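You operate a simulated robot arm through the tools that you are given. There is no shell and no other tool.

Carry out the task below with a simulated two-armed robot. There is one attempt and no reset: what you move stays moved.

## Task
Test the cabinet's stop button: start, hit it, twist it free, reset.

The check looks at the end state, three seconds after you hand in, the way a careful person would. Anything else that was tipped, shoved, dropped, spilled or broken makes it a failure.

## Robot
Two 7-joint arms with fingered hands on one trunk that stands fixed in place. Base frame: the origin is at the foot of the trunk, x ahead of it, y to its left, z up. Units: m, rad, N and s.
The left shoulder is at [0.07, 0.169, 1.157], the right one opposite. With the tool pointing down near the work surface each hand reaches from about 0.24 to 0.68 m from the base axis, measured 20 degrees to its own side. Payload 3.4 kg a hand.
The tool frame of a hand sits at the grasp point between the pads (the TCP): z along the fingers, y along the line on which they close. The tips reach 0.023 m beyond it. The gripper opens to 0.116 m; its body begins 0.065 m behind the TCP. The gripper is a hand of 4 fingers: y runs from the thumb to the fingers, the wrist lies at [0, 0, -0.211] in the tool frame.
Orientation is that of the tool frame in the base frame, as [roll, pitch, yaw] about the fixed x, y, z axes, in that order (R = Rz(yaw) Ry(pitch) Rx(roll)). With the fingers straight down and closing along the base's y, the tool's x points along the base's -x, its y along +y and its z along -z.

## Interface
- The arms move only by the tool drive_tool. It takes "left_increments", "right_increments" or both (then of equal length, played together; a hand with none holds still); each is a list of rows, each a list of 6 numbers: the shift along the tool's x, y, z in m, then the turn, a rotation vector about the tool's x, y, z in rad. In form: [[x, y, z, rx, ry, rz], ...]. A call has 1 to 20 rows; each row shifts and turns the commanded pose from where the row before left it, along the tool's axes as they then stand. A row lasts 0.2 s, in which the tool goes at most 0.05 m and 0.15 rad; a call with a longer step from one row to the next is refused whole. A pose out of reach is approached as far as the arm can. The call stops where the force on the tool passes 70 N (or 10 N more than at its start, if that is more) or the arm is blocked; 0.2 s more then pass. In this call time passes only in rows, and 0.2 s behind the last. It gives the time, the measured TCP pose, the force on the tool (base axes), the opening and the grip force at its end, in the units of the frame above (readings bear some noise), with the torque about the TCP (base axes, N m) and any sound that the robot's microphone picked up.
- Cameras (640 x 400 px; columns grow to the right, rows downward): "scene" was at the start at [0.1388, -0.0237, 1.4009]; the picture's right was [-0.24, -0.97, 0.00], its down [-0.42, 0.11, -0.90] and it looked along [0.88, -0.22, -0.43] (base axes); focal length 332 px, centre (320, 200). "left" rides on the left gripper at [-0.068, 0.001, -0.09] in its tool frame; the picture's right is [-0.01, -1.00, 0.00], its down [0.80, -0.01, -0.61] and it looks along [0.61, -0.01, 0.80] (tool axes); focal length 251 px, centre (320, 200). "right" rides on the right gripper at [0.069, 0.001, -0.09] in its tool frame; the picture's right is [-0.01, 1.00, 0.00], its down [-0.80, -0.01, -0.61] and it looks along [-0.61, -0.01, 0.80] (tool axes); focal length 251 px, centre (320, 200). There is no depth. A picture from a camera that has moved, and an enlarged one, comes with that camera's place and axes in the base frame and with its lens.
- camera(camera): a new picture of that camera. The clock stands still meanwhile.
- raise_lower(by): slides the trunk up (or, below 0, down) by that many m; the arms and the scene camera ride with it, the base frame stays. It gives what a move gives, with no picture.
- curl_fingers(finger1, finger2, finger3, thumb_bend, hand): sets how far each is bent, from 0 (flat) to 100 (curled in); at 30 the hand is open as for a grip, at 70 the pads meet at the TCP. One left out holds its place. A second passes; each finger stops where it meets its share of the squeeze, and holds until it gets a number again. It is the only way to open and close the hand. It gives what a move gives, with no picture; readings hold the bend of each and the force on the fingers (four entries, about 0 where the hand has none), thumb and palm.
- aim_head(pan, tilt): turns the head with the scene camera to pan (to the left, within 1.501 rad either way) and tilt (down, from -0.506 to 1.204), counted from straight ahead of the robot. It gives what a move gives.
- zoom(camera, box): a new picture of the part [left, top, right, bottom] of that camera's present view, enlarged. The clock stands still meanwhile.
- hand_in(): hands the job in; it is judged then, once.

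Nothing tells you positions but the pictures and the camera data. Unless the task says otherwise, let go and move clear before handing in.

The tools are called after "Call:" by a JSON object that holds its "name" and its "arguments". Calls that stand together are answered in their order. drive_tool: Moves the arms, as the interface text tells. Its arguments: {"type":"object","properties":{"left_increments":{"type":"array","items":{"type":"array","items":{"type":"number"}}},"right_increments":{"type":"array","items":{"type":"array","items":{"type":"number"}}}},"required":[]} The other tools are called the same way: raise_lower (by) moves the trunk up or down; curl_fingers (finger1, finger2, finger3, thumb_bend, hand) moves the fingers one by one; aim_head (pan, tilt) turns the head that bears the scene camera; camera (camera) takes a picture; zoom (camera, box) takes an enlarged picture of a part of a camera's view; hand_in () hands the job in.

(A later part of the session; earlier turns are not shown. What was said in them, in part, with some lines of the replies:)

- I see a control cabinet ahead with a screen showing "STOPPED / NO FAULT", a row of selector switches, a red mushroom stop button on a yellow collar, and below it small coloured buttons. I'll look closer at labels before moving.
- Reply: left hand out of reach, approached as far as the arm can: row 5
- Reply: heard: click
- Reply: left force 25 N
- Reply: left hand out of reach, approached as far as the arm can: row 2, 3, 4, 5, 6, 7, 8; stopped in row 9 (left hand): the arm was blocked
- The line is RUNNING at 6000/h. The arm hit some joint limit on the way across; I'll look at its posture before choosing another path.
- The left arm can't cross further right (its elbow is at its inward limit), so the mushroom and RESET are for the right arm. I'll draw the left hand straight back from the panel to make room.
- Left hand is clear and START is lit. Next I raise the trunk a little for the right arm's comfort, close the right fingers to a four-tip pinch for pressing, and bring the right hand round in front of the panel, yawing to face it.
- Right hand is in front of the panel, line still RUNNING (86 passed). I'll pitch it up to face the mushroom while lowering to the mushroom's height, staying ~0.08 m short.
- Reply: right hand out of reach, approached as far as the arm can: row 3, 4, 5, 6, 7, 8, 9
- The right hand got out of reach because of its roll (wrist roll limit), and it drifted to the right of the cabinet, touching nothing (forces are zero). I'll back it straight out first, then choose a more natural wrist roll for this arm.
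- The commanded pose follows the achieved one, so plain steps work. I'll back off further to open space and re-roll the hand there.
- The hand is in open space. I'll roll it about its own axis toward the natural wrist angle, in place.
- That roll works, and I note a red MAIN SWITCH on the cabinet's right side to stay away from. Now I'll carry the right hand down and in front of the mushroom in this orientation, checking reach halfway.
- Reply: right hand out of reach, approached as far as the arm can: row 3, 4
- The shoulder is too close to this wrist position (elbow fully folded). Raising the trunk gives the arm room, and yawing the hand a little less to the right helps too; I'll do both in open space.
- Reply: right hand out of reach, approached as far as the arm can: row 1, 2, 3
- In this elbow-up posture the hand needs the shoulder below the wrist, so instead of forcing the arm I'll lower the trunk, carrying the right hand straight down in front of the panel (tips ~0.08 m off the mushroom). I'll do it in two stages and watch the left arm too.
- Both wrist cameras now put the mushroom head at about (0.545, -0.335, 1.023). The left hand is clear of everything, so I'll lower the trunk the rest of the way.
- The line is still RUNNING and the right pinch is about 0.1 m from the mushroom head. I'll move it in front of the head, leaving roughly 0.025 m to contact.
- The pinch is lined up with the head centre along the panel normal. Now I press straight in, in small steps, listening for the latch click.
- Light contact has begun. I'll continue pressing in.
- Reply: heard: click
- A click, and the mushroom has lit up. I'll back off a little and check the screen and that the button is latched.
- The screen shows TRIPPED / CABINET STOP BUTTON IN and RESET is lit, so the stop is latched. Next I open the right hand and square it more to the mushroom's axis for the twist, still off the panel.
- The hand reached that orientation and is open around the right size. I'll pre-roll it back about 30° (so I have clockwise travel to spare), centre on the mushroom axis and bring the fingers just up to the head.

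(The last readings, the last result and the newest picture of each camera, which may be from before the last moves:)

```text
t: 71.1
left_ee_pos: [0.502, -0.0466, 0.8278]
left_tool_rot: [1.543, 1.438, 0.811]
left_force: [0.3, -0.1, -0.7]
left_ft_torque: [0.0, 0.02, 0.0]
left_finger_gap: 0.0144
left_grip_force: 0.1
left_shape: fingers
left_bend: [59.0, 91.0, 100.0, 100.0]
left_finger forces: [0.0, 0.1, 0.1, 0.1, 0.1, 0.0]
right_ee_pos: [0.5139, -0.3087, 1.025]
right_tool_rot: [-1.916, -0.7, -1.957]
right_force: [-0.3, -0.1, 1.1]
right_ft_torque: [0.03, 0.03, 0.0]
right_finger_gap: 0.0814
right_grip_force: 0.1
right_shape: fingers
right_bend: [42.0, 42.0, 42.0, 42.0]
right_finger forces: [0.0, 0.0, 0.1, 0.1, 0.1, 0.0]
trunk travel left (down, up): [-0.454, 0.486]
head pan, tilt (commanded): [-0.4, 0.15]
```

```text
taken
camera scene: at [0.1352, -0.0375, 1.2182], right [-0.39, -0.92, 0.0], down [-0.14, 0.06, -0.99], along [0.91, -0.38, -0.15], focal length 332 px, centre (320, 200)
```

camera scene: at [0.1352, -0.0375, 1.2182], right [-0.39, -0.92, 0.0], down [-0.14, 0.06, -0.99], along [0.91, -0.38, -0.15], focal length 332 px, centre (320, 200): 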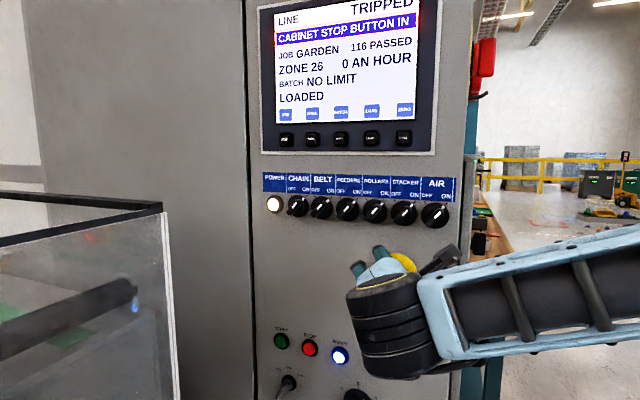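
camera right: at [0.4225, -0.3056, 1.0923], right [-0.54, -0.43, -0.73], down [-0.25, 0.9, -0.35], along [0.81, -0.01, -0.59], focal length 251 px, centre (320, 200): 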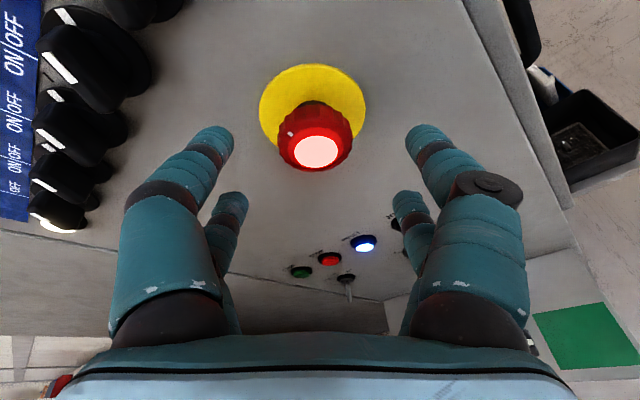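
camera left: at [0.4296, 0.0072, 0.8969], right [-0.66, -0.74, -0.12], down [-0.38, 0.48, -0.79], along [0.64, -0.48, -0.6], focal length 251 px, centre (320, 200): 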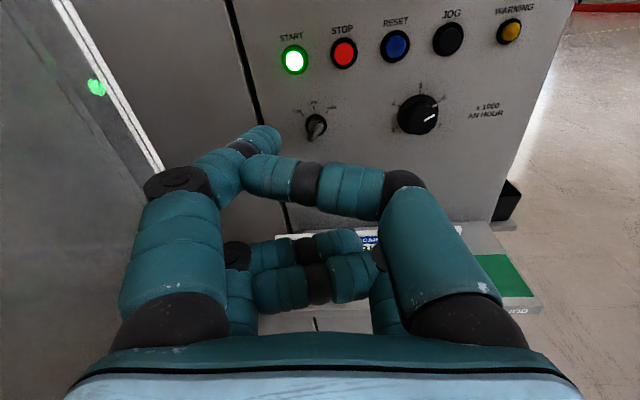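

The head is centred between the open fingers. I'll slide in around it until the fingertips are just short of the yellow collar.

Call:
{"name": "drive_tool", "arguments": {"right_increments": [[0.0035, -0.0008, 0.0111, 0, 0, 0], [0.0035, -0.0008, 0.0111, 0, 0, 0], [0.002, -0.0006, 0.0067, 0, 0, 0]]}}

Call:
{"name": "camera", "arguments": {"camera": "right"}}

Call:
{"name": "zoom", "arguments": {"camera": "scene", "box": [330, 220, 470, 320]}}

```text
t: 71.9
left_ee_pos: [0.5025, -0.0457, 0.8278]
left_tool_rot: [1.543, 1.439, 0.809]
left_force: [0.9, -0.2, -0.4]
left_ft_torque: [-0.02, -0.02, -0.01]
left_finger_gap: 0.0143
left_grip_force: 0.1
left_shape: fingers
left_bend: [59.0, 91.0, 100.0, 100.0]
left_finger forces: [0.0, 0.0, 0.0, 0.0, 0.0, 0.1]
right_ee_pos: [0.5359, -0.3269, 1.0242]
right_tool_rot: [-1.914, -0.699, -1.956]
right_force: [-0.2, 0.4, -0.2]
right_ft_torque: [-0.02, 0.02, 0.01]
right_finger_gap: 0.0814
right_grip_force: 0.0
right_shape: fingers
right_bend: [42.0, 42.0, 42.0, 42.0]
right_finger forces: [0.1, 0.0, 0.0, 0.0, 0.1, 0.0]
trunk travel left (down, up): [-0.454, 0.486]
head pan, tilt (commanded): [-0.4, 0.15]
```

```text
taken
camera right: at [0.4442, -0.3245, 1.0921], right [-0.54, -0.43, -0.73], down [-0.25, 0.9, -0.35], along [0.81, -0.01, -0.59], focal length 251 px, centre (320, 200)
```

right: 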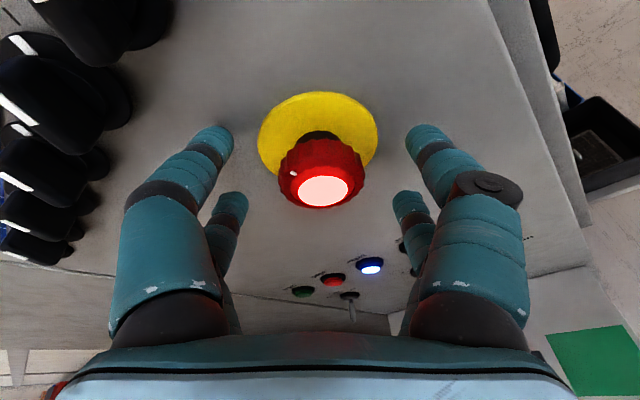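

```text
4.00 times, centred on (400, 270) of scene
camera zoom: at [0.1351, -0.0374, 1.2182], right [-0.39, -0.92, 0.0], down [-0.14, 0.06, -0.99], along [0.91, -0.38, -0.15], focal length 1330 px, centre (0, -80)
```

zoom: 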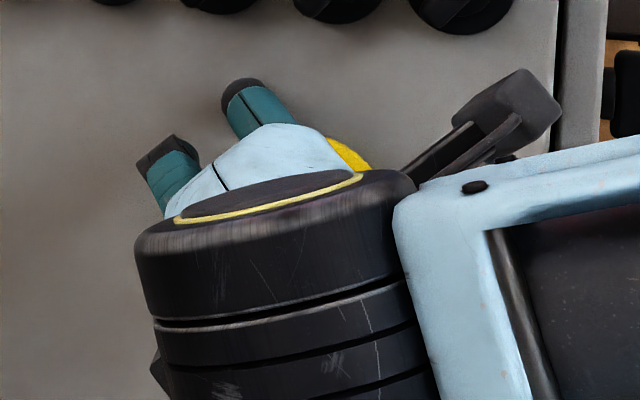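

Well centred, no contact yet. A last 6 mm in, then I close the fingers on the head.

Call:
{"name": "drive_tool", "arguments": {"right_increments": [[0.0016, -0.0006, 0.0057, 0, 0, 0]]}}

Call:
{"name": "curl_fingers", "arguments": {"hand": "right", "finger1": 68, "finger2": 68, "finger3": 68, "thumb_bend": 68}}

Call:
{"name": "camera", "arguments": {"camera": "right"}}

```text
t: 72.3
left_ee_pos: [0.5008, -0.0462, 0.8291]
left_tool_rot: [1.529, 1.438, 0.795]
left_force: [0.8, -0.4, -0.1]
left_ft_torque: [-0.02, -0.05, 0.01]
left_finger_gap: 0.0147
left_grip_force: 0.1
left_shape: fingers
left_bend: [59.0, 91.0, 100.0, 100.0]
left_finger forces: [0.1, 0.0, 0.0, 0.0, 0.0, 0.0]
right_ee_pos: [0.5408, -0.3294, 1.027]
right_tool_rot: [-1.91, -0.699, -1.957]
right_force: [-5.3, 4.5, 0.1]
right_ft_torque: [-0.2, -0.3, 0.13]
right_finger_gap: 0.0813
right_grip_force: 3.5
right_shape: fingers
right_bend: [42.0, 42.0, 42.0, 43.0]
right_finger forces: [0.0, 0.0, 0.0, 0.0, 7.1, 0.1]
trunk travel left (down, up): [-0.454, 0.486]
head pan, tilt (commanded): [-0.4, 0.15]
```

```text
t: 73.3
left_ee_pos: [0.502, -0.0458, 0.8287]
left_tool_rot: [1.541, 1.44, 0.81]
left_force: [-0.4, -0.3, -0.1]
left_ft_torque: [0.02, 0.0, -0.03]
left_finger_gap: 0.0143
left_grip_force: 0.1
left_shape: fingers
left_bend: [59.0, 91.0, 100.0, 100.0]
left_finger forces: [0.1, 0.1, 0.0, 0.0, 0.1, 0.0]
right_ee_pos: [0.5408, -0.3301, 1.0246]
right_tool_rot: [-1.915, -0.697, -1.958]
right_force: [-0.1, -0.3, -2.5]
right_ft_torque: [0.01, 0.09, 0.02]
right_finger_gap: 0.022
right_grip_force: 9.7
right_shape: fingers
right_bend: [62.0, 63.0, 64.0, 64.0]
right_finger forces: [5.1, 5.1, 3.6, 0.0, 4.4, 0.0]
trunk travel left (down, up): [-0.454, 0.486]
head pan, tilt (commanded): [-0.4, 0.15]
```

```text
taken
camera right: at [0.4494, -0.3277, 1.0919], right [-0.54, -0.43, -0.73], down [-0.25, 0.9, -0.35], along [0.81, -0.01, -0.59], focal length 251 px, centre (320, 200)
```

right: 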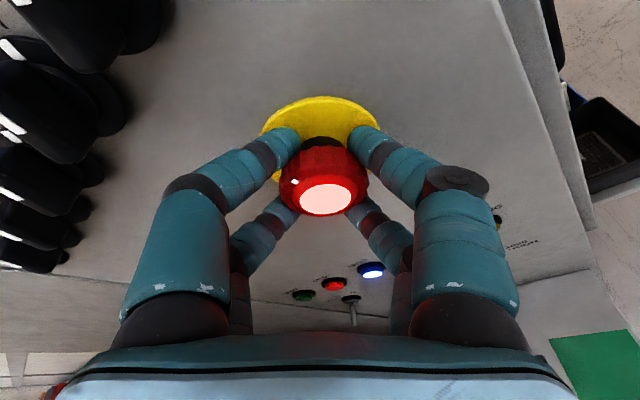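

All four fingers have the head (about 4–5 N each). I'll firm up the squeeze a bit before twisting.

Call:
{"name": "curl_fingers", "arguments": {"hand": "right", "finger1": 80, "finger2": 80, "finger3": 80, "thumb_bend": 80}}

```text
t: 74.3
left_ee_pos: [0.5024, -0.0459, 0.8292]
left_tool_rot: [1.547, 1.439, 0.813]
left_force: [-0.7, 0.0, 0.0]
left_ft_torque: [0.02, -0.02, 0.0]
left_finger_gap: 0.0146
left_grip_force: 0.0
left_shape: fingers
left_bend: [59.0, 91.0, 100.0, 100.0]
left_finger forces: [0.0, 0.0, 0.0, 0.0, 0.0, 0.0]
right_ee_pos: [0.5409, -0.3309, 1.0246]
right_tool_rot: [-1.914, -0.698, -1.957]
right_force: [8.6, -3.0, 6.5]
right_ft_torque: [-0.01, 0.07, 0.07]
right_finger_gap: 0.0189
right_grip_force: 22.0
right_shape: fingers
right_bend: [62.0, 63.0, 67.0, 69.0]
right_finger forces: [9.2, 8.7, 9.0, 0.1, 17.5, 0.1]
trunk travel left (down, up): [-0.454, 0.486]
head pan, tilt (commanded): [-0.4, 0.15]
```

Grip is firm. Now I twist clockwise (as seen facing the panel) about the mushroom's axis, in steps.

Call:
{"name": "drive_tool", "arguments": {"right_increments": [[0, 0, 0, 0.0357, -0.0092, 0.1142], [0, 0, 0, 0.0357, -0.0092, 0.1142], [0, 0, 0, 0.0357, -0.0092, 0.1142], [0, 0, 0, 0.0357, -0.0092, 0.1142]]}}

Call:
{"name": "camera", "arguments": {"camera": "right"}}

Call:
{"name": "camera", "arguments": {"camera": "scene"}}

```text
t: 75.3
left_ee_pos: [0.5009, -0.045, 0.8289]
left_tool_rot: [1.532, 1.437, 0.8]
left_force: [-0.3, 0.0, -0.4]
left_ft_torque: [0.0, 0.01, 0.0]
left_finger_gap: 0.0145
left_grip_force: 0.1
left_shape: fingers
left_bend: [59.0, 91.0, 100.0, 100.0]
left_finger forces: [0.0, 0.0, 0.1, 0.1, 0.1, 0.0]
right_ee_pos: [0.5395, -0.3295, 1.025]
right_tool_rot: [-1.724, -0.245, -2.043]
right_force: [-3.6, 1.3, 0.4]
right_ft_torque: [0.02, 0.19, 0.08]
right_finger_gap: 0.0175
right_grip_force: 22.9
right_shape: fingers
right_bend: [62.0, 63.0, 68.0, 70.0]
right_finger forces: [11.0, 11.4, 9.1, 0.0, 14.0, 0.0]
trunk travel left (down, up): [-0.454, 0.486]
head pan, tilt (commanded): [-0.4, 0.15]
```

```text
taken
camera right: at [0.432, -0.3451, 1.0556], right [-0.24, -0.14, -0.96], down [-0.17, 0.98, -0.1], along [0.95, 0.14, -0.26], focal length 251 px, centre (320, 200)
```

right: 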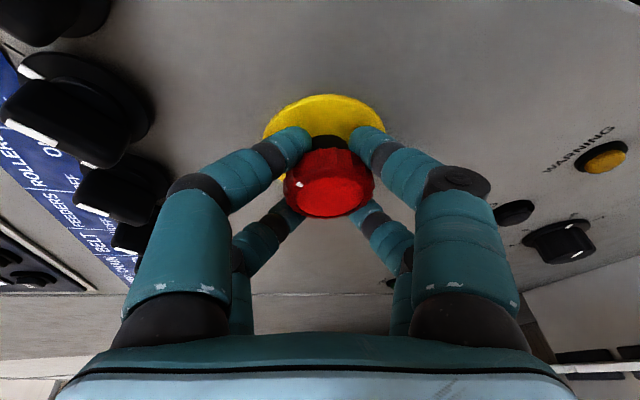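

```text
taken
camera scene: at [0.1338, -0.0363, 1.2183], right [-0.39, -0.92, 0.0], down [-0.14, 0.06, -0.99], along [0.91, -0.38, -0.15], focal length 332 px, centre (320, 200)
```

scene: 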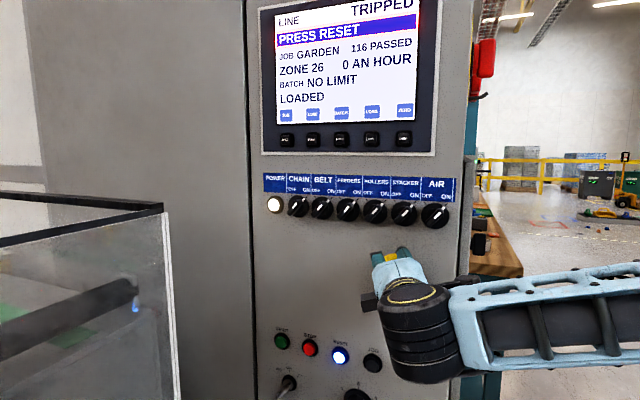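

The stop button is free: the lamp went out and the screen reads PRESS RESET. I'll open the fingers just enough to clear the head, then back straight out.

Call:
{"name": "curl_fingers", "arguments": {"hand": "right", "finger1": 48, "finger2": 48, "finger3": 48, "thumb_bend": 48}}

Call:
{"name": "camera", "arguments": {"camera": "right"}}

```text
t: 76.3
left_ee_pos: [0.5007, -0.0438, 0.8296]
left_tool_rot: [1.517, 1.436, 0.782]
left_force: [-0.2, -0.3, 0.1]
left_ft_torque: [0.01, 0.0, 0.0]
left_finger_gap: 0.0146
left_grip_force: 0.0
left_shape: fingers
left_bend: [59.0, 91.0, 100.0, 100.0]
left_finger forces: [0.0, 0.1, 0.0, 0.0, 0.1, 0.0]
right_ee_pos: [0.5382, -0.3291, 1.0266]
right_tool_rot: [-1.725, -0.249, -2.042]
right_force: [-12.8, 10.4, -4.6]
right_ft_torque: [-0.27, -0.37, -0.11]
right_finger_gap: 0.0568
right_grip_force: 8.4
right_shape: fingers
right_bend: [48.0, 48.0, 48.0, 54.0]
right_finger forces: [0.0, 0.1, 0.1, 0.0, 16.5, 0.0]
trunk travel left (down, up): [-0.454, 0.486]
head pan, tilt (commanded): [-0.4, 0.15]
```

```text
taken
camera right: at [0.4307, -0.3437, 1.0571], right [-0.24, -0.14, -0.96], down [-0.17, 0.98, -0.1], along [0.95, 0.14, -0.26], focal length 251 px, centre (320, 200)
```

right: 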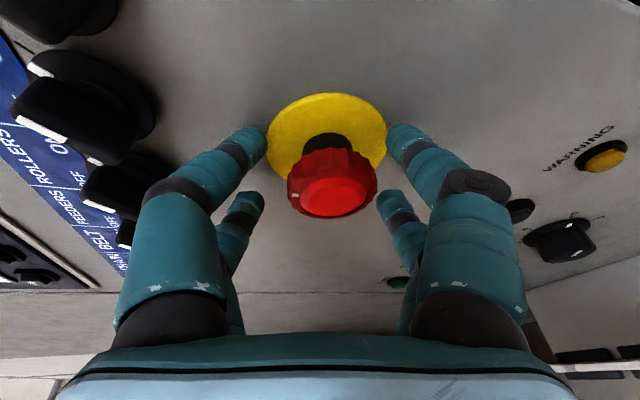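

The thumb tip is leaning lightly on the panel, so I'll withdraw straight out along the mushroom's axis now.

Call:
{"name": "drive_tool", "arguments": {"right_increments": [[-0.0059, 0.0015, -0.019, 0, 0, 0], [-0.0059, 0.0015, -0.019, 0, 0, 0], [-0.0059, 0.0015, -0.019, 0, 0, 0], [-0.0059, 0.0015, -0.019, 0, 0, 0]]}}

Call:
{"name": "camera", "arguments": {"camera": "right"}}

Call:
{"name": "camera", "arguments": {"camera": "scene"}}

```text
t: 77.3
left_ee_pos: [0.5019, -0.046, 0.8293]
left_tool_rot: [1.538, 1.438, 0.803]
left_force: [-0.5, 0.6, -0.5]
left_ft_torque: [0.01, 0.0, 0.0]
left_finger_gap: 0.0144
left_grip_force: 0.0
left_shape: fingers
left_bend: [59.0, 91.0, 100.0, 100.0]
left_finger forces: [0.0, 0.0, 0.0, 0.0, 0.0, 0.1]
right_ee_pos: [0.4846, -0.2746, 1.0279]
right_tool_rot: [-1.727, -0.247, -2.043]
right_force: [-0.6, -0.7, -0.3]
right_ft_torque: [0.0, 0.0, 0.03]
right_finger_gap: 0.0636
right_grip_force: 0.0
right_shape: fingers
right_bend: [48.0, 48.0, 48.0, 48.0]
right_finger forces: [0.1, 0.0, 0.0, 0.0, 0.0, 0.0]
trunk travel left (down, up): [-0.454, 0.486]
head pan, tilt (commanded): [-0.4, 0.15]
```

```text
taken
camera right: at [0.3766, -0.2887, 1.0576], right [-0.24, -0.14, -0.96], down [-0.17, 0.98, -0.1], along [0.95, 0.14, -0.26], focal length 251 px, centre (320, 200)
```

right: 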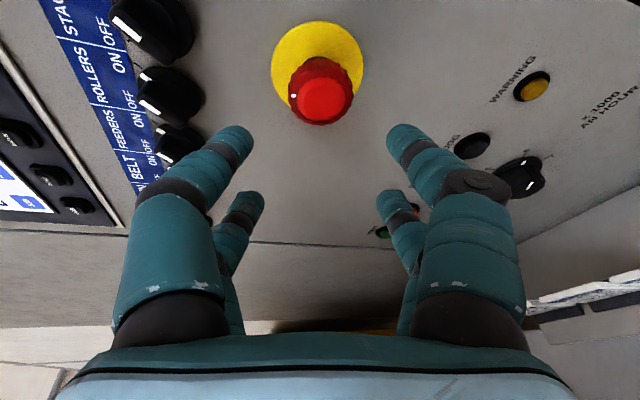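

```text
taken
camera scene: at [0.1344, -0.0368, 1.2183], right [-0.39, -0.92, 0.0], down [-0.14, 0.06, -0.99], along [0.91, -0.38, -0.15], focal length 332 px, centre (320, 200)
```

scene: 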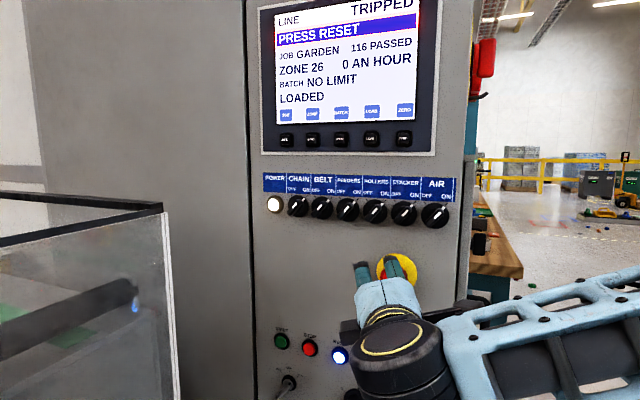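

The white mark is back at the top and the mushroom is out. Now RESET: I'll form a single-finger poker with the right hand (finger 1), as I did on the left.

Call:
{"name": "curl_fingers", "arguments": {"hand": "right", "finger1": 35, "finger2": 60, "finger3": 100, "thumb_bend": 100}}

Call:
{"name": "curl_fingers", "arguments": {"hand": "right", "finger1": 68, "finger2": 100}}

Call:
{"name": "camera", "arguments": {"camera": "right"}}

```text
t: 78.3
left_ee_pos: [0.5027, -0.0461, 0.829]
left_tool_rot: [1.542, 1.439, 0.81]
left_force: [-0.9, 0.7, 0.0]
left_ft_torque: [-0.04, 0.0, -0.03]
left_finger_gap: 0.0145
left_grip_force: 0.0
left_shape: fingers
left_bend: [59.0, 91.0, 100.0, 100.0]
left_finger forces: [0.0, 0.0, 0.1, 0.0, 0.0, 0.0]
right_ee_pos: [0.4843, -0.2751, 1.0274]
right_tool_rot: [-1.729, -0.247, -2.042]
right_force: [-0.1, 0.4, -0.2]
right_ft_torque: [0.0, 0.03, 0.02]
right_finger_gap: 0.0298
right_grip_force: 0.1
right_shape: fingers
right_bend: [35.0, 60.0, 100.0, 100.0]
right_finger forces: [0.0, 0.0, 0.0, 0.1, 0.0, 0.0]
trunk travel left (down, up): [-0.454, 0.486]
head pan, tilt (commanded): [-0.4, 0.15]
```

```text
t: 79.3
left_ee_pos: [0.5026, -0.0452, 0.8288]
left_tool_rot: [1.539, 1.439, 0.808]
left_force: [-0.1, 0.3, 0.8]
left_ft_torque: [0.03, -0.04, 0.03]
left_finger_gap: 0.0146
left_grip_force: 0.0
left_shape: fingers
left_bend: [59.0, 91.0, 100.0, 100.0]
left_finger forces: [0.0, 0.0, 0.0, 0.0, 0.1, 0.1]
right_ee_pos: [0.4846, -0.2745, 1.0279]
right_tool_rot: [-1.727, -0.246, -2.043]
right_force: [0.4, -0.6, 0.1]
right_ft_torque: [-0.03, -0.01, 0.02]
right_finger_gap: 0.0155
right_grip_force: 0.1
right_shape: fingers
right_bend: [59.0, 91.0, 100.0, 100.0]
right_finger forces: [0.1, 0.1, 0.0, 0.0, 0.0, 0.1]
trunk travel left (down, up): [-0.454, 0.486]
head pan, tilt (commanded): [-0.4, 0.15]
```

```text
taken
camera right: at [0.3771, -0.2892, 1.0574], right [-0.24, -0.14, -0.96], down [-0.17, 0.98, -0.1], along [0.95, 0.14, -0.26], focal length 251 px, centre (320, 200)
```

right: 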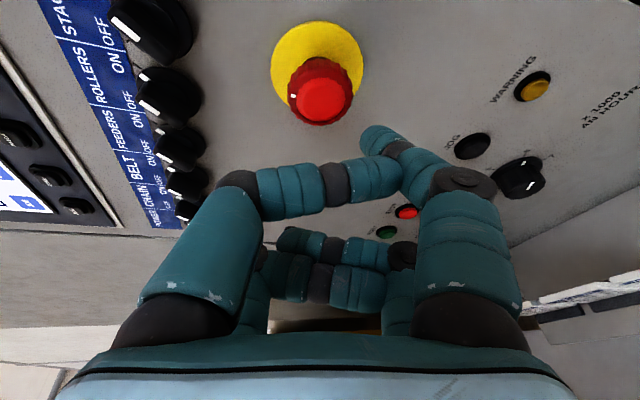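

The poker is formed. The left hand is a bit close to where the right hand must go for RESET, so I'll first shift it back and to the left, away from that lane.

Call:
{"name": "drive_tool", "arguments": {"left_increments": [[0, 0.03, -0.025, 0, 0, 0], [0, 0.03, -0.025, 0, 0, 0]]}}

Call:
{"name": "aim_head", "arguments": {"pan": 0.0, "tilt": 0.75}}

Call:
{"name": "camera", "arguments": {"camera": "scene"}}

```text
t: 79.9
left_ee_pos: [0.5028, 0.0323, 0.8358]
left_tool_rot: [1.532, 1.438, 0.798]
left_force: [-0.5, 0.2, 0.7]
left_ft_torque: [0.01, 0.0, 0.02]
left_finger_gap: 0.0146
left_grip_force: 0.1
left_shape: fingers
left_bend: [59.0, 91.0, 100.0, 100.0]
left_finger forces: [0.1, 0.0, 0.0, 0.0, 0.0, 0.0]
right_ee_pos: [0.4849, -0.2731, 1.0285]
right_tool_rot: [-1.726, -0.249, -2.042]
right_force: [0.5, -0.1, 0.9]
right_ft_torque: [-0.02, 0.01, 0.0]
right_finger_gap: 0.0153
right_grip_force: 0.1
right_shape: fingers
right_bend: [59.0, 91.0, 100.0, 100.0]
right_finger forces: [0.1, 0.0, 0.1, 0.0, 0.1, 0.0]
trunk travel left (down, up): [-0.454, 0.486]
head pan, tilt (commanded): [-0.4, 0.15]
```

```text
t: 80.9
left_ee_pos: [0.5029, 0.0321, 0.8362]
left_tool_rot: [1.542, 1.436, 0.808]
left_force: [1.5, 0.5, 0.5]
left_ft_torque: [0.02, -0.02, -0.04]
left_finger_gap: 0.0144
left_grip_force: 0.1
left_shape: fingers
left_bend: [59.0, 91.0, 100.0, 100.0]
left_finger forces: [0.0, 0.1, 0.0, 0.1, 0.1, 0.1]
right_ee_pos: [0.4853, -0.2743, 1.0268]
right_tool_rot: [-1.728, -0.246, -2.042]
right_force: [-0.5, -0.1, -0.2]
right_ft_torque: [0.04, -0.01, -0.03]
right_finger_gap: 0.0155
right_grip_force: 0.1
right_shape: fingers
right_bend: [59.0, 91.0, 100.0, 100.0]
right_finger forces: [0.0, 0.0, 0.0, 0.1, 0.0, 0.0]
trunk travel left (down, up): [-0.454, 0.486]
head pan, tilt (commanded): [0.0, 0.75]
```

```text
taken
camera scene: at [0.1324, -0.0012, 1.1639], right [0.0, -1.0, 0.0], down [-0.68, 0.0, -0.73], along [0.73, 0.0, -0.68], focal length 332 px, centre (320, 200)
```

scene: 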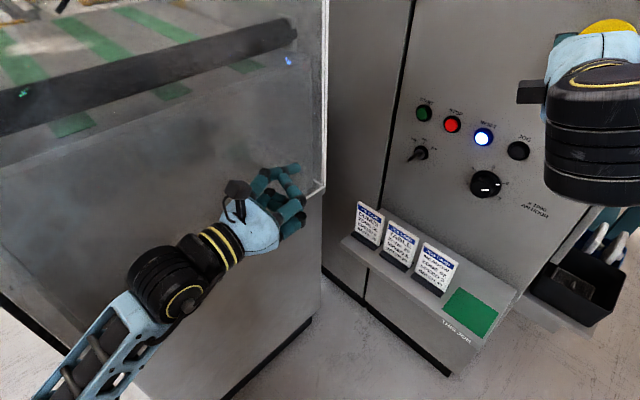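

The left hand is out of the lane. RESET is confirmed at about (0.626, -0.281, 0.853), lit blue. I'll bring the right poker down toward it in two stages.

Call:
{"name": "drive_tool", "arguments": {"right_increments": [[-0.0289, 0.0238, 0.0168, 0, 0, 0], [-0.0289, 0.0238, 0.0168, 0, 0, 0], [-0.0289, 0.0238, 0.0168, 0, 0, 0]]}}

Call:
{"name": "camera", "arguments": {"camera": "scene"}}

Call:
{"name": "camera", "arguments": {"camera": "right"}}

```text
t: 81.7
left_ee_pos: [0.5052, 0.0319, 0.835]
left_tool_rot: [1.55, 1.438, 0.815]
left_force: [-0.1, 0.7, -0.2]
left_ft_torque: [-0.03, -0.02, -0.01]
left_finger_gap: 0.0148
left_grip_force: 0.0
left_shape: fingers
left_bend: [59.0, 91.0, 100.0, 100.0]
left_finger forces: [0.1, 0.1, 0.1, 0.0, 0.1, 0.0]
right_ee_pos: [0.5497, -0.2316, 0.9269]
right_tool_rot: [-1.727, -0.246, -2.043]
right_force: [0.3, 0.0, 0.7]
right_ft_torque: [-0.05, -0.01, -0.03]
right_finger_gap: 0.015
right_grip_force: 0.1
right_shape: fingers
right_bend: [59.0, 91.0, 100.0, 100.0]
right_finger forces: [0.0, 0.1, 0.0, 0.0, 0.0, 0.0]
trunk travel left (down, up): [-0.454, 0.486]
head pan, tilt (commanded): [0.0, 0.75]
```

```text
taken
camera scene: at [0.1339, -0.0013, 1.1637], right [0.0, -1.0, 0.0], down [-0.68, 0.0, -0.73], along [0.73, 0.0, -0.68], focal length 332 px, centre (320, 200)
```

scene: 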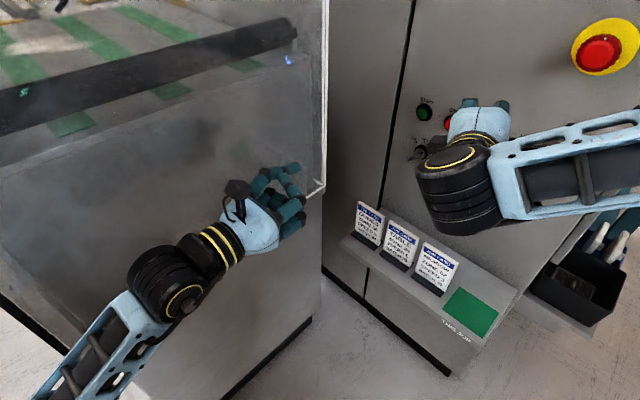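

```text
taken
camera right: at [0.4423, -0.2469, 0.9568], right [-0.24, -0.14, -0.96], down [-0.17, 0.98, -0.09], along [0.95, 0.14, -0.26], focal length 251 px, centre (320, 200)
```

right: 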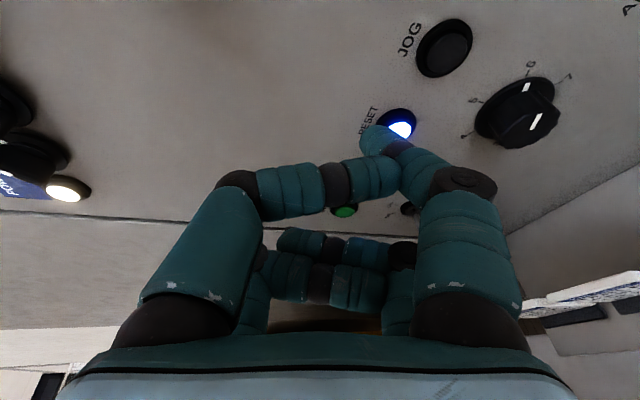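

On track and within reach. Two more steps bring the fingertip level with RESET, still about 0.05 m out.

Call:
{"name": "drive_tool", "arguments": {"right_increments": [[-0.0264, 0.0209, 0.0204, 0, 0, 0], [-0.0264, 0.0209, 0.0204, 0, 0, 0]]}}

Call:
{"name": "camera", "arguments": {"camera": "right"}}

Call:
{"name": "zoom", "arguments": {"camera": "right", "box": [310, 70, 470, 170]}}

Call:
{"name": "zoom", "arguments": {"camera": "scene", "box": [390, 80, 550, 180]}}

Call:
{"name": "camera", "arguments": {"camera": "left"}}

```text
t: 82.3
left_ee_pos: [0.5044, 0.0318, 0.8356]
left_tool_rot: [1.539, 1.439, 0.809]
left_force: [0.1, 0.1, -0.3]
left_ft_torque: [0.01, -0.02, 0.0]
left_finger_gap: 0.0146
left_grip_force: 0.0
left_shape: fingers
left_bend: [59.0, 91.0, 100.0, 100.0]
left_finger forces: [0.0, 0.0, 0.0, 0.0, 0.1, 0.0]
right_ee_pos: [0.5957, -0.2159, 0.8678]
right_tool_rot: [-1.728, -0.245, -2.04]
right_force: [-1.0, 0.3, 0.8]
right_ft_torque: [-0.03, -0.04, -0.01]
right_finger_gap: 0.0151
right_grip_force: 0.1
right_shape: fingers
right_bend: [59.0, 91.0, 100.0, 100.0]
right_finger forces: [0.1, 0.0, 0.0, 0.0, 0.0, 0.0]
right hand out of reach, approached as far as the arm can: row 2
trunk travel left (down, up): [-0.454, 0.486]
head pan, tilt (commanded): [0.0, 0.75]
```

```text
taken
camera right: at [0.4874, -0.2312, 0.8986], right [-0.24, -0.14, -0.96], down [-0.17, 0.98, -0.09], along [0.95, 0.14, -0.26], focal length 251 px, centre (320, 200)
```

right: 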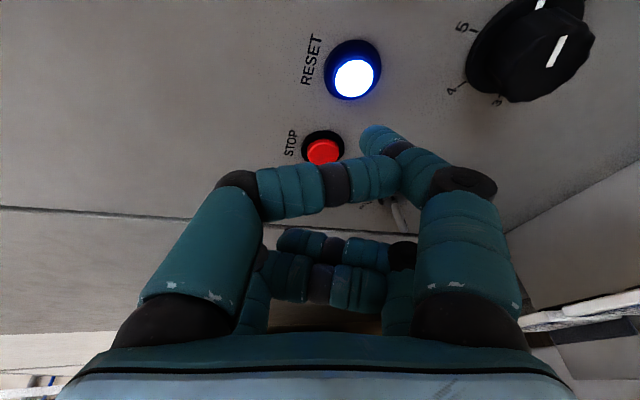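

```text
4.00 times, centred on (390, 120) of right
camera zoom: at [0.4874, -0.2312, 0.8986], right [-0.24, -0.14, -0.96], down [-0.17, 0.98, -0.09], along [0.95, 0.14, -0.26], focal length 1006 px, centre (40, 520)
```

zoom: 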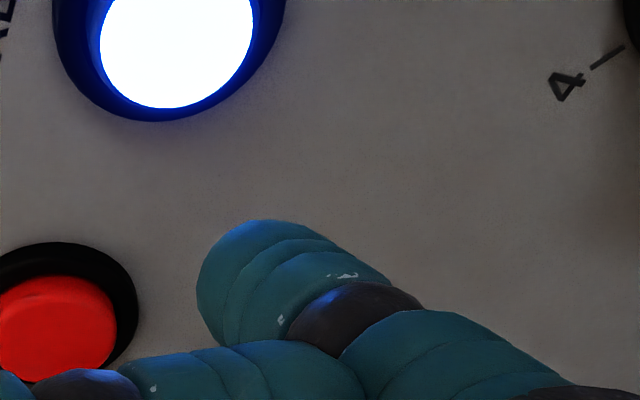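

```text
4.00 times, centred on (470, 130) of scene
camera zoom: at [0.1325, -0.0013, 1.1639], right [0.0, -1.0, 0.0], down [-0.68, 0.0, -0.73], along [0.73, 0.0, -0.68], focal length 1330 px, centre (-280, 480)
```

zoom: 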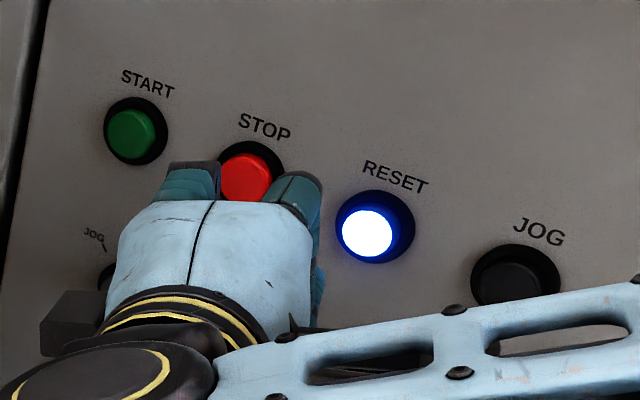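

```text
taken
camera left: at [0.4307, 0.0852, 0.9042], right [-0.66, -0.74, -0.12], down [-0.38, 0.48, -0.79], along [0.64, -0.48, -0.6], focal length 251 px, centre (320, 200)
```

left: 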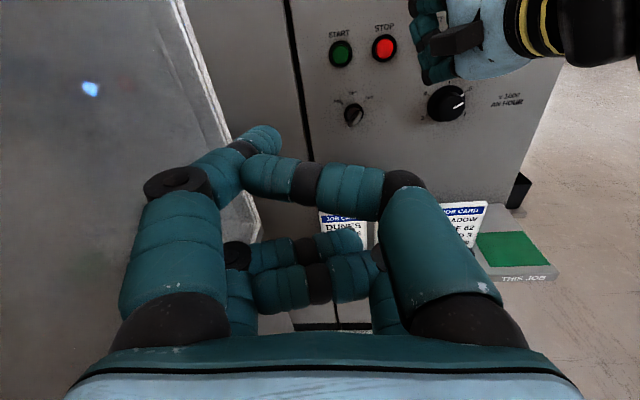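

The fingertip lines up with RESET in height and within 7 mm sideways. I'll advance along the panel normal, nudging left slightly, and recheck before contact.

Call:
{"name": "drive_tool", "arguments": {"right_increments": [[0.001, -0.0013, 0.0101, 0, 0, 0], [0.001, -0.0013, 0.0101, 0, 0, 0], [0.001, -0.0013, 0.0101, 0, 0, 0]]}}

Call:
{"name": "zoom", "arguments": {"camera": "right", "box": [290, 60, 450, 160]}}

Call:
{"name": "zoom", "arguments": {"camera": "scene", "box": [390, 80, 550, 180]}}

```text
t: 83.1
left_ee_pos: [0.5035, 0.0327, 0.8356]
left_tool_rot: [1.541, 1.438, 0.808]
left_force: [-0.3, -0.4, -0.9]
left_ft_torque: [-0.02, -0.03, 0.04]
left_finger_gap: 0.0145
left_grip_force: 0.1
left_shape: fingers
left_bend: [59.0, 91.0, 100.0, 100.0]
left_finger forces: [0.0, 0.0, 0.0, 0.0, 0.1, 0.0]
right_ee_pos: [0.6195, -0.2332, 0.8694]
right_tool_rot: [-1.727, -0.248, -2.042]
right_force: [0.2, -0.6, -0.7]
right_ft_torque: [0.0, 0.01, -0.01]
right_finger_gap: 0.0154
right_grip_force: 0.0
right_shape: fingers
right_bend: [59.0, 91.0, 100.0, 100.0]
right_finger forces: [0.1, 0.1, 0.0, 0.0, 0.1, 0.1]
trunk travel left (down, up): [-0.454, 0.486]
head pan, tilt (commanded): [0.0, 0.75]
```

```text
4.00 times, centred on (370, 110) of right
camera zoom: at [0.5121, -0.2482, 0.8993], right [-0.24, -0.14, -0.96], down [-0.17, 0.98, -0.1], along [0.95, 0.14, -0.26], focal length 1006 px, centre (120, 560)
```

zoom: 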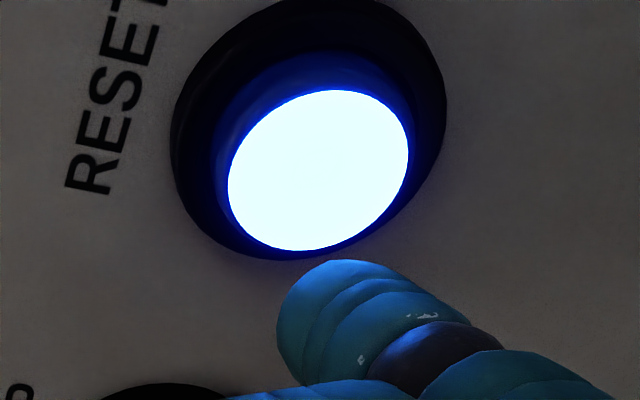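

```text
4.00 times, centred on (470, 130) of scene
camera zoom: at [0.1325, -0.0012, 1.1638], right [0.0, -1.0, 0.0], down [-0.68, 0.0, -0.73], along [0.73, 0.0, -0.68], focal length 1330 px, centre (-280, 480)
```

zoom: 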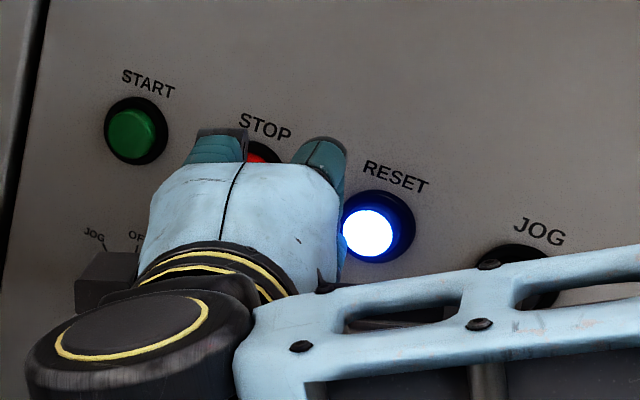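

Fingertip is within a few millimetres of RESET's centre and about 0.015 m short. I'll press in gently, listening for the click.

Call:
{"name": "drive_tool", "arguments": {"right_increments": [[-0.002, 0.0026, 0.0071, 0, 0, 0], [0.0018, -0.0004, 0.0057, 0, 0, 0], [0.0012, -0.0003, 0.0038, 0, 0, 0]]}}

Call:
{"name": "zoom", "arguments": {"camera": "right", "box": [290, 60, 450, 160]}}

```text
t: 83.9
left_ee_pos: [0.5033, 0.033, 0.8348]
left_tool_rot: [1.53, 1.438, 0.798]
left_force: [0.9, 0.1, 0.5]
left_ft_torque: [-0.02, -0.03, 0.04]
left_finger_gap: 0.0144
left_grip_force: 0.0
left_shape: fingers
left_bend: [59.0, 91.0, 100.0, 100.0]
left_finger forces: [0.0, 0.1, 0.0, 0.0, 0.1, 0.0]
right_ee_pos: [0.6337, -0.2412, 0.867]
right_tool_rot: [-1.728, -0.248, -2.04]
right_force: [-5.3, 7.0, -2.8]
right_ft_torque: [0.26, 0.18, -0.19]
right_finger_gap: 0.0152
right_grip_force: 4.3
right_shape: fingers
right_bend: [59.0, 91.0, 100.0, 100.0]
right_finger forces: [8.9, 0.0, 0.1, 0.0, 0.0, 0.1]
trunk travel left (down, up): [-0.454, 0.486]
head pan, tilt (commanded): [0.0, 0.75]
heard: click
```

```text
4.00 times, centred on (370, 110) of right
camera zoom: at [0.5245, -0.2564, 0.8964], right [-0.24, -0.14, -0.96], down [-0.17, 0.98, -0.1], along [0.95, 0.14, -0.26], focal length 1006 px, centre (120, 560)
```

zoom: 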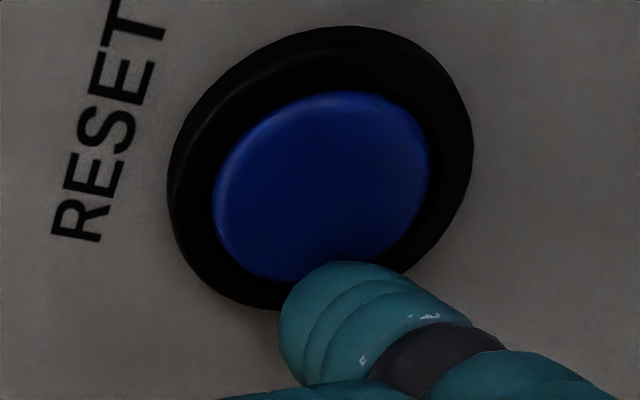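

Click — RESET's lamp has gone out. I'll back off straight out and read the screen.

Call:
{"name": "drive_tool", "arguments": {"right_increments": [[-0.006, 0.0015, -0.019, 0, 0, 0], [-0.006, 0.0015, -0.019, 0, 0, 0], [-0.006, 0.0015, -0.019, 0, 0, 0]]}}

Call:
{"name": "aim_head", "arguments": {"pan": -0.35, "tilt": 0.1}}

Call:
{"name": "camera", "arguments": {"camera": "scene"}}

Call:
{"name": "camera", "arguments": {"camera": "right"}}

```text
t: 84.7
left_ee_pos: [0.5038, 0.032, 0.8363]
left_tool_rot: [1.54, 1.439, 0.805]
left_force: [0.3, 0.0, -0.2]
left_ft_torque: [-0.01, -0.02, -0.01]
left_finger_gap: 0.0145
left_grip_force: 0.0
left_shape: fingers
left_bend: [59.0, 91.0, 100.0, 100.0]
left_finger forces: [0.0, 0.0, 0.0, 0.1, 0.0, 0.0]
right_ee_pos: [0.5871, -0.2113, 0.8694]
right_tool_rot: [-1.729, -0.246, -2.04]
right_force: [0.8, -0.5, 0.5]
right_ft_torque: [-0.02, 0.02, 0.02]
right_finger_gap: 0.015
right_grip_force: 0.1
right_shape: fingers
right_bend: [59.0, 91.0, 100.0, 100.0]
right_finger forces: [0.0, 0.1, 0.0, 0.0, 0.1, 0.1]
right hand out of reach, approached as far as the arm can: row 2, 3
trunk travel left (down, up): [-0.454, 0.486]
head pan, tilt (commanded): [0.0, 0.75]
```

```text
t: 85.8
left_ee_pos: [0.5049, 0.0322, 0.8354]
left_tool_rot: [1.54, 1.438, 0.808]
left_force: [-0.5, 0.0, -0.6]
left_ft_torque: [0.01, -0.04, -0.02]
left_finger_gap: 0.0144
left_grip_force: 0.2
left_shape: fingers
left_bend: [59.0, 91.0, 100.0, 100.0]
left_finger forces: [0.0, 0.1, 0.0, 0.0, 0.0, 0.1]
right_ee_pos: [0.5861, -0.2124, 0.8697]
right_tool_rot: [-1.73, -0.246, -2.039]
right_force: [-0.7, 0.7, 0.0]
right_ft_torque: [-0.04, 0.02, 0.03]
right_finger_gap: 0.0152
right_grip_force: 0.0
right_shape: fingers
right_bend: [59.0, 91.0, 100.0, 100.0]
right_finger forces: [0.1, 0.1, 0.0, 0.0, 0.1, 0.1]
trunk travel left (down, up): [-0.454, 0.486]
head pan, tilt (commanded): [-0.351, 0.099]
```

```text
taken
camera scene: at [0.136, -0.0327, 1.2228], right [-0.34, -0.94, 0.0], down [-0.09, 0.03, -0.99], along [0.93, -0.34, -0.1], focal length 332 px, centre (320, 200)
```

scene: 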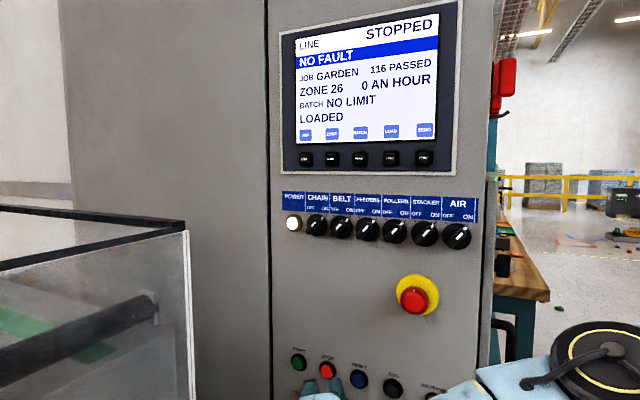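

```text
taken
camera right: at [0.4792, -0.2271, 0.8994], right [-0.24, -0.14, -0.96], down [-0.17, 0.98, -0.09], along [0.95, 0.14, -0.26], focal length 251 px, centre (320, 200)
```

right: 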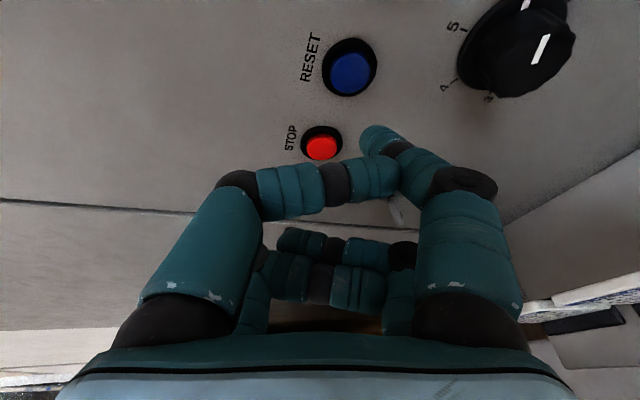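

The screen shows STOPPED / NO FAULT — back to where it began, with the stop tested. I'll retreat the right hand up and away from the buttons the way it came.

Call:
{"name": "drive_tool", "arguments": {"right_increments": [[0.0308, -0.0207, -0.0174, 0, 0, 0], [0.0308, -0.0207, -0.0174, 0, 0, 0], [0.0308, -0.0207, -0.0174, 0, 0, 0], [0.0308, -0.0207, -0.0174, 0, 0, 0], [0.0308, -0.0207, -0.0174, 0, 0, 0], [0.0308, -0.0207, -0.0174, 0, 0, 0]]}}

Call:
{"name": "camera", "arguments": {"camera": "scene"}}

Call:
{"name": "camera", "arguments": {"camera": "right"}}

```text
t: 87.2
left_ee_pos: [0.5035, 0.0319, 0.8366]
left_tool_rot: [1.536, 1.437, 0.804]
left_force: [0.7, 0.3, -0.2]
left_ft_torque: [0.0, 0.05, 0.02]
left_finger_gap: 0.0146
left_grip_force: 0.0
left_shape: fingers
left_bend: [59.0, 91.0, 100.0, 100.0]
left_finger forces: [0.0, 0.0, 0.1, 0.1, 0.1, 0.0]
right_ee_pos: [0.4454, -0.3003, 1.0508]
right_tool_rot: [-1.726, -0.246, -2.042]
right_force: [-0.1, 0.0, 0.3]
right_ft_torque: [0.0, 0.02, 0.02]
right_finger_gap: 0.015
right_grip_force: 0.0
right_shape: fingers
right_bend: [59.0, 91.0, 100.0, 100.0]
right_finger forces: [0.1, 0.0, 0.1, 0.0, 0.0, 0.0]
trunk travel left (down, up): [-0.454, 0.486]
head pan, tilt (commanded): [-0.351, 0.099]
```

```text
taken
camera scene: at [0.1346, -0.0331, 1.223], right [-0.34, -0.94, 0.0], down [-0.09, 0.03, -1.0], along [0.93, -0.34, -0.1], focal length 332 px, centre (320, 200)
```

scene: 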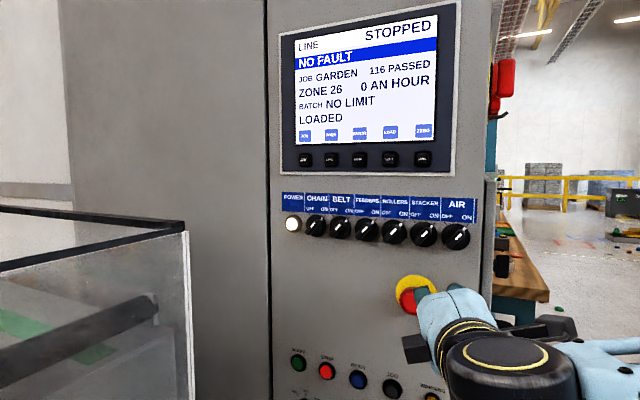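

```text
taken
camera right: at [0.3393, -0.3152, 1.0811], right [-0.24, -0.14, -0.96], down [-0.17, 0.98, -0.1], along [0.95, 0.14, -0.26], focal length 251 px, centre (320, 200)
```

right: 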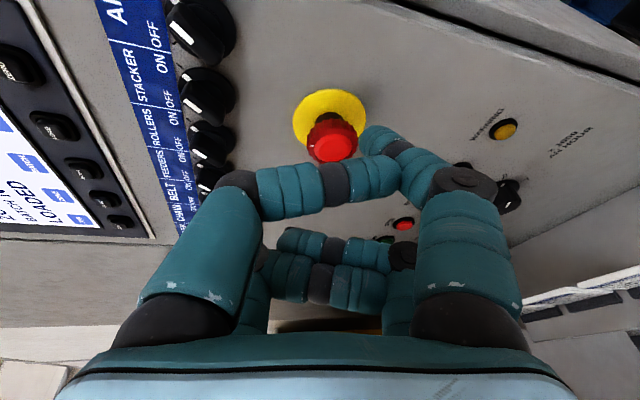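

Everything reads normal. I'll lift the right hand further up and to the right so it's well clear of the mushroom, then verify the panel closely.

Call:
{"name": "drive_tool", "arguments": {"right_increments": [[0.0261, -0.03, -0.0158, 0, 0, 0], [0.0261, -0.03, -0.0158, 0, 0, 0], [0.0261, -0.03, -0.0158, 0, 0, 0], [0.0261, -0.03, -0.0158, 0, 0, 0]]}}

Call:
{"name": "aim_head", "arguments": {"pan": -0.3, "tilt": 0.45}}

Call:
{"name": "camera", "arguments": {"camera": "scene"}}

Call:
{"name": "zoom", "arguments": {"camera": "scene", "box": [240, 60, 480, 320]}}

Call:
{"name": "camera", "arguments": {"camera": "right"}}

Call:
{"name": "camera", "arguments": {"camera": "left"}}

```text
t: 88.2
left_ee_pos: [0.5051, 0.0321, 0.8358]
left_tool_rot: [1.536, 1.439, 0.804]
left_force: [0.1, -0.9, -0.4]
left_ft_torque: [0.01, -0.02, 0.01]
left_finger_gap: 0.0147
left_grip_force: 0.0
left_shape: fingers
left_bend: [59.0, 91.0, 100.0, 100.0]
left_finger forces: [0.0, 0.0, 0.0, 0.0, 0.0, 0.0]
right_ee_pos: [0.375, -0.3465, 1.1992]
right_tool_rot: [-1.725, -0.247, -2.042]
right_force: [-0.1, 0.0, 0.7]
right_ft_torque: [0.01, 0.01, 0.01]
right_finger_gap: 0.015
right_grip_force: 0.2
right_shape: fingers
right_bend: [59.0, 91.0, 100.0, 100.0]
right_finger forces: [0.1, 0.0, 0.0, 0.0, 0.0, 0.1]
trunk travel left (down, up): [-0.454, 0.486]
head pan, tilt (commanded): [-0.351, 0.099]
```

```text
t: 89.0
left_ee_pos: [0.5038, 0.0331, 0.8348]
left_tool_rot: [1.54, 1.437, 0.806]
left_force: [-0.6, 0.1, -0.5]
left_ft_torque: [-0.04, 0.0, 0.0]
left_finger_gap: 0.0142
left_grip_force: 0.1
left_shape: fingers
left_bend: [59.0, 91.0, 100.0, 100.0]
left_finger forces: [0.0, 0.1, 0.0, 0.1, 0.1, 0.0]
right_ee_pos: [0.3762, -0.3454, 1.1978]
right_tool_rot: [-1.729, -0.245, -2.043]
right_force: [-1.2, -0.4, -0.1]
right_ft_torque: [0.02, -0.03, -0.02]
right_finger_gap: 0.0149
right_grip_force: 0.2
right_shape: fingers
right_bend: [59.0, 91.0, 100.0, 100.0]
right_finger forces: [0.0, 0.1, 0.0, 0.0, 0.0, 0.1]
trunk travel left (down, up): [-0.454, 0.486]
head pan, tilt (commanded): [-0.3, 0.45]
```

```text
taken
camera scene: at [0.1371, -0.0283, 1.1904], right [-0.3, -0.96, 0.0], down [-0.42, 0.13, -0.9], along [0.86, -0.27, -0.43], focal length 332 px, centre (320, 200)
```

scene: 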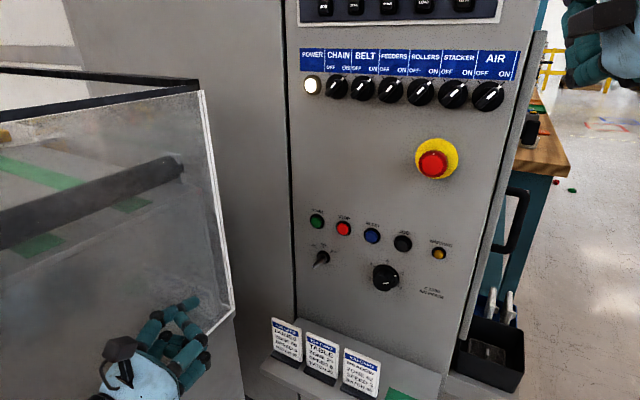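

```text
1.54 times, centred on (360, 190) of scene
camera zoom: at [0.1371, -0.0283, 1.1904], right [-0.3, -0.96, 0.0], down [-0.42, 0.13, -0.9], along [0.86, -0.27, -0.43], focal length 512 px, centre (258, 215)
```

zoom: 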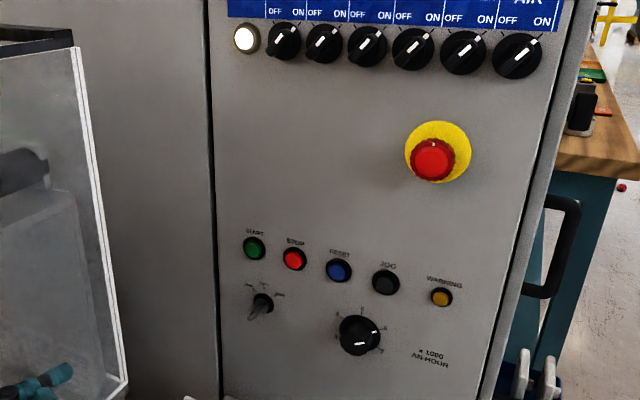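

```text
taken
camera right: at [0.2682, -0.3605, 1.2284], right [-0.24, -0.14, -0.96], down [-0.17, 0.98, -0.1], along [0.95, 0.14, -0.26], focal length 251 px, centre (320, 200)
```

right: 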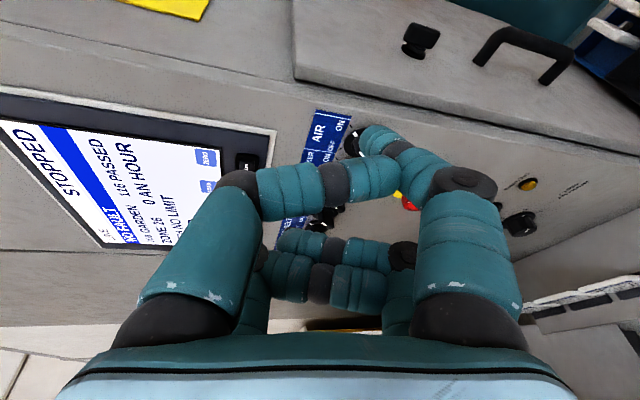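

```text
taken
camera left: at [0.4304, 0.0855, 0.9042], right [-0.66, -0.74, -0.12], down [-0.38, 0.48, -0.79], along [0.64, -0.48, -0.6], focal length 251 px, centre (320, 200)
```

left: 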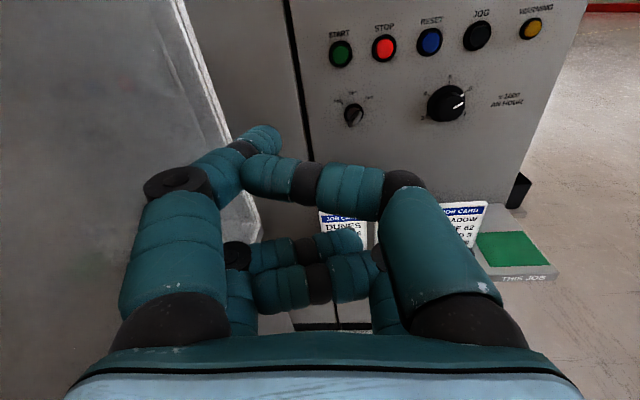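

The panel is as I found it: STOPPED / NO FAULT, mushroom out with its mark at the top, RESET lamp out, all selectors still ON, key at RUN, cards standing, and both hands free and clear. I'll take one last look at the screen and mushroom, then hand in.

Call:
{"name": "zoom", "arguments": {"camera": "scene", "box": [405, 130, 470, 185]}}

Call:
{"name": "aim_head", "arguments": {"pan": -0.3, "tilt": 0.0}}

Call:
{"name": "camera", "arguments": {"camera": "scene"}}

```text
7.27 times, centred on (438, 158) of scene
camera zoom: at [0.1371, -0.0283, 1.1904], right [-0.3, -0.96, 0.0], down [-0.42, 0.13, -0.9], along [0.86, -0.27, -0.43], focal length 2418 px, centre (-534, 509)
```

zoom: 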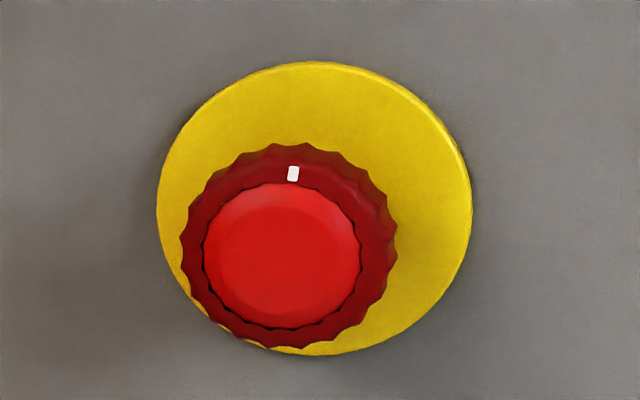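

```text
t: 89.9
left_ee_pos: [0.5031, 0.0321, 0.8356]
left_tool_rot: [1.541, 1.439, 0.807]
left_force: [-0.3, 0.5, 0.6]
left_ft_torque: [0.04, -0.03, -0.02]
left_finger_gap: 0.0145
left_grip_force: 0.0
left_shape: fingers
left_bend: [59.0, 91.0, 100.0, 100.0]
left_finger forces: [0.0, 0.0, 0.0, 0.0, 0.0, 0.0]
right_ee_pos: [0.3755, -0.3461, 1.1983]
right_tool_rot: [-1.728, -0.247, -2.041]
right_force: [-0.4, -0.2, -0.6]
right_ft_torque: [0.03, -0.03, 0.01]
right_finger_gap: 0.0147
right_grip_force: 0.1
right_shape: fingers
right_bend: [59.0, 91.0, 100.0, 100.0]
right_finger forces: [0.1, 0.0, 0.0, 0.0, 0.1, 0.0]
trunk travel left (down, up): [-0.454, 0.486]
head pan, tilt (commanded): [-0.3, 0.0]
```

```text
taken
camera scene: at [0.1354, -0.0278, 1.2319], right [-0.3, -0.96, 0.0], down [0.0, 0.0, -1.0], along [0.96, -0.3, 0.0], focal length 332 px, centre (320, 200)
```

scene: 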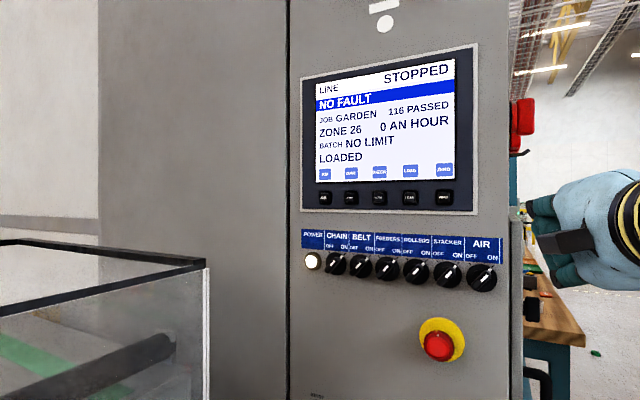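

The screen reads STOPPED / NO FAULT, the mushroom is out with its white mark at the top, and both hands are clear of the cabinet. The sequence is done: started, tripped by the stop button, twisted free, reset. I'm handing in.

Call:
{"name": "hand_in", "arguments": {}}

```text
The job is handed in.
```

The stop button test is done, and the line ended as it began: the screen reads STOPPED / NO FAULT.

- **Start:** I pressed START with the left hand. The line went through STARTING to RUNNING at 6000 an hour.
- **Hit it:** I pressed the red stop button with the right hand while the line was running. It latched, the line stopped, and the screen showed TRIPPED / CABINET STOP BUTTON IN.
- **Twist free:** I gripped the button and turned it clockwise. It released, its white mark went back to the top, and the screen changed to PRESS RESET.
- **Reset:** I pressed RESET. Its lamp went out and the fault cleared.

- **Passed count:** it rose from 72 to 116 during the run. The line ran for about half a minute because the left arm could not reach the stop button, so I had to bring the right arm round.
- **Panel and cards:** all the selectors are still ON and the key is still at RUN. The job cards are standing as before.
- **Guard brochures:** I did not get a last look at the brochures on the guard top. The arm forces showed no contact there.
- **Panel contact:** the right thumb leaned on the panel beside the stop button for a moment, at about 16 N. I saw no mark or change from it.

Both hands are clear of the cabinet.
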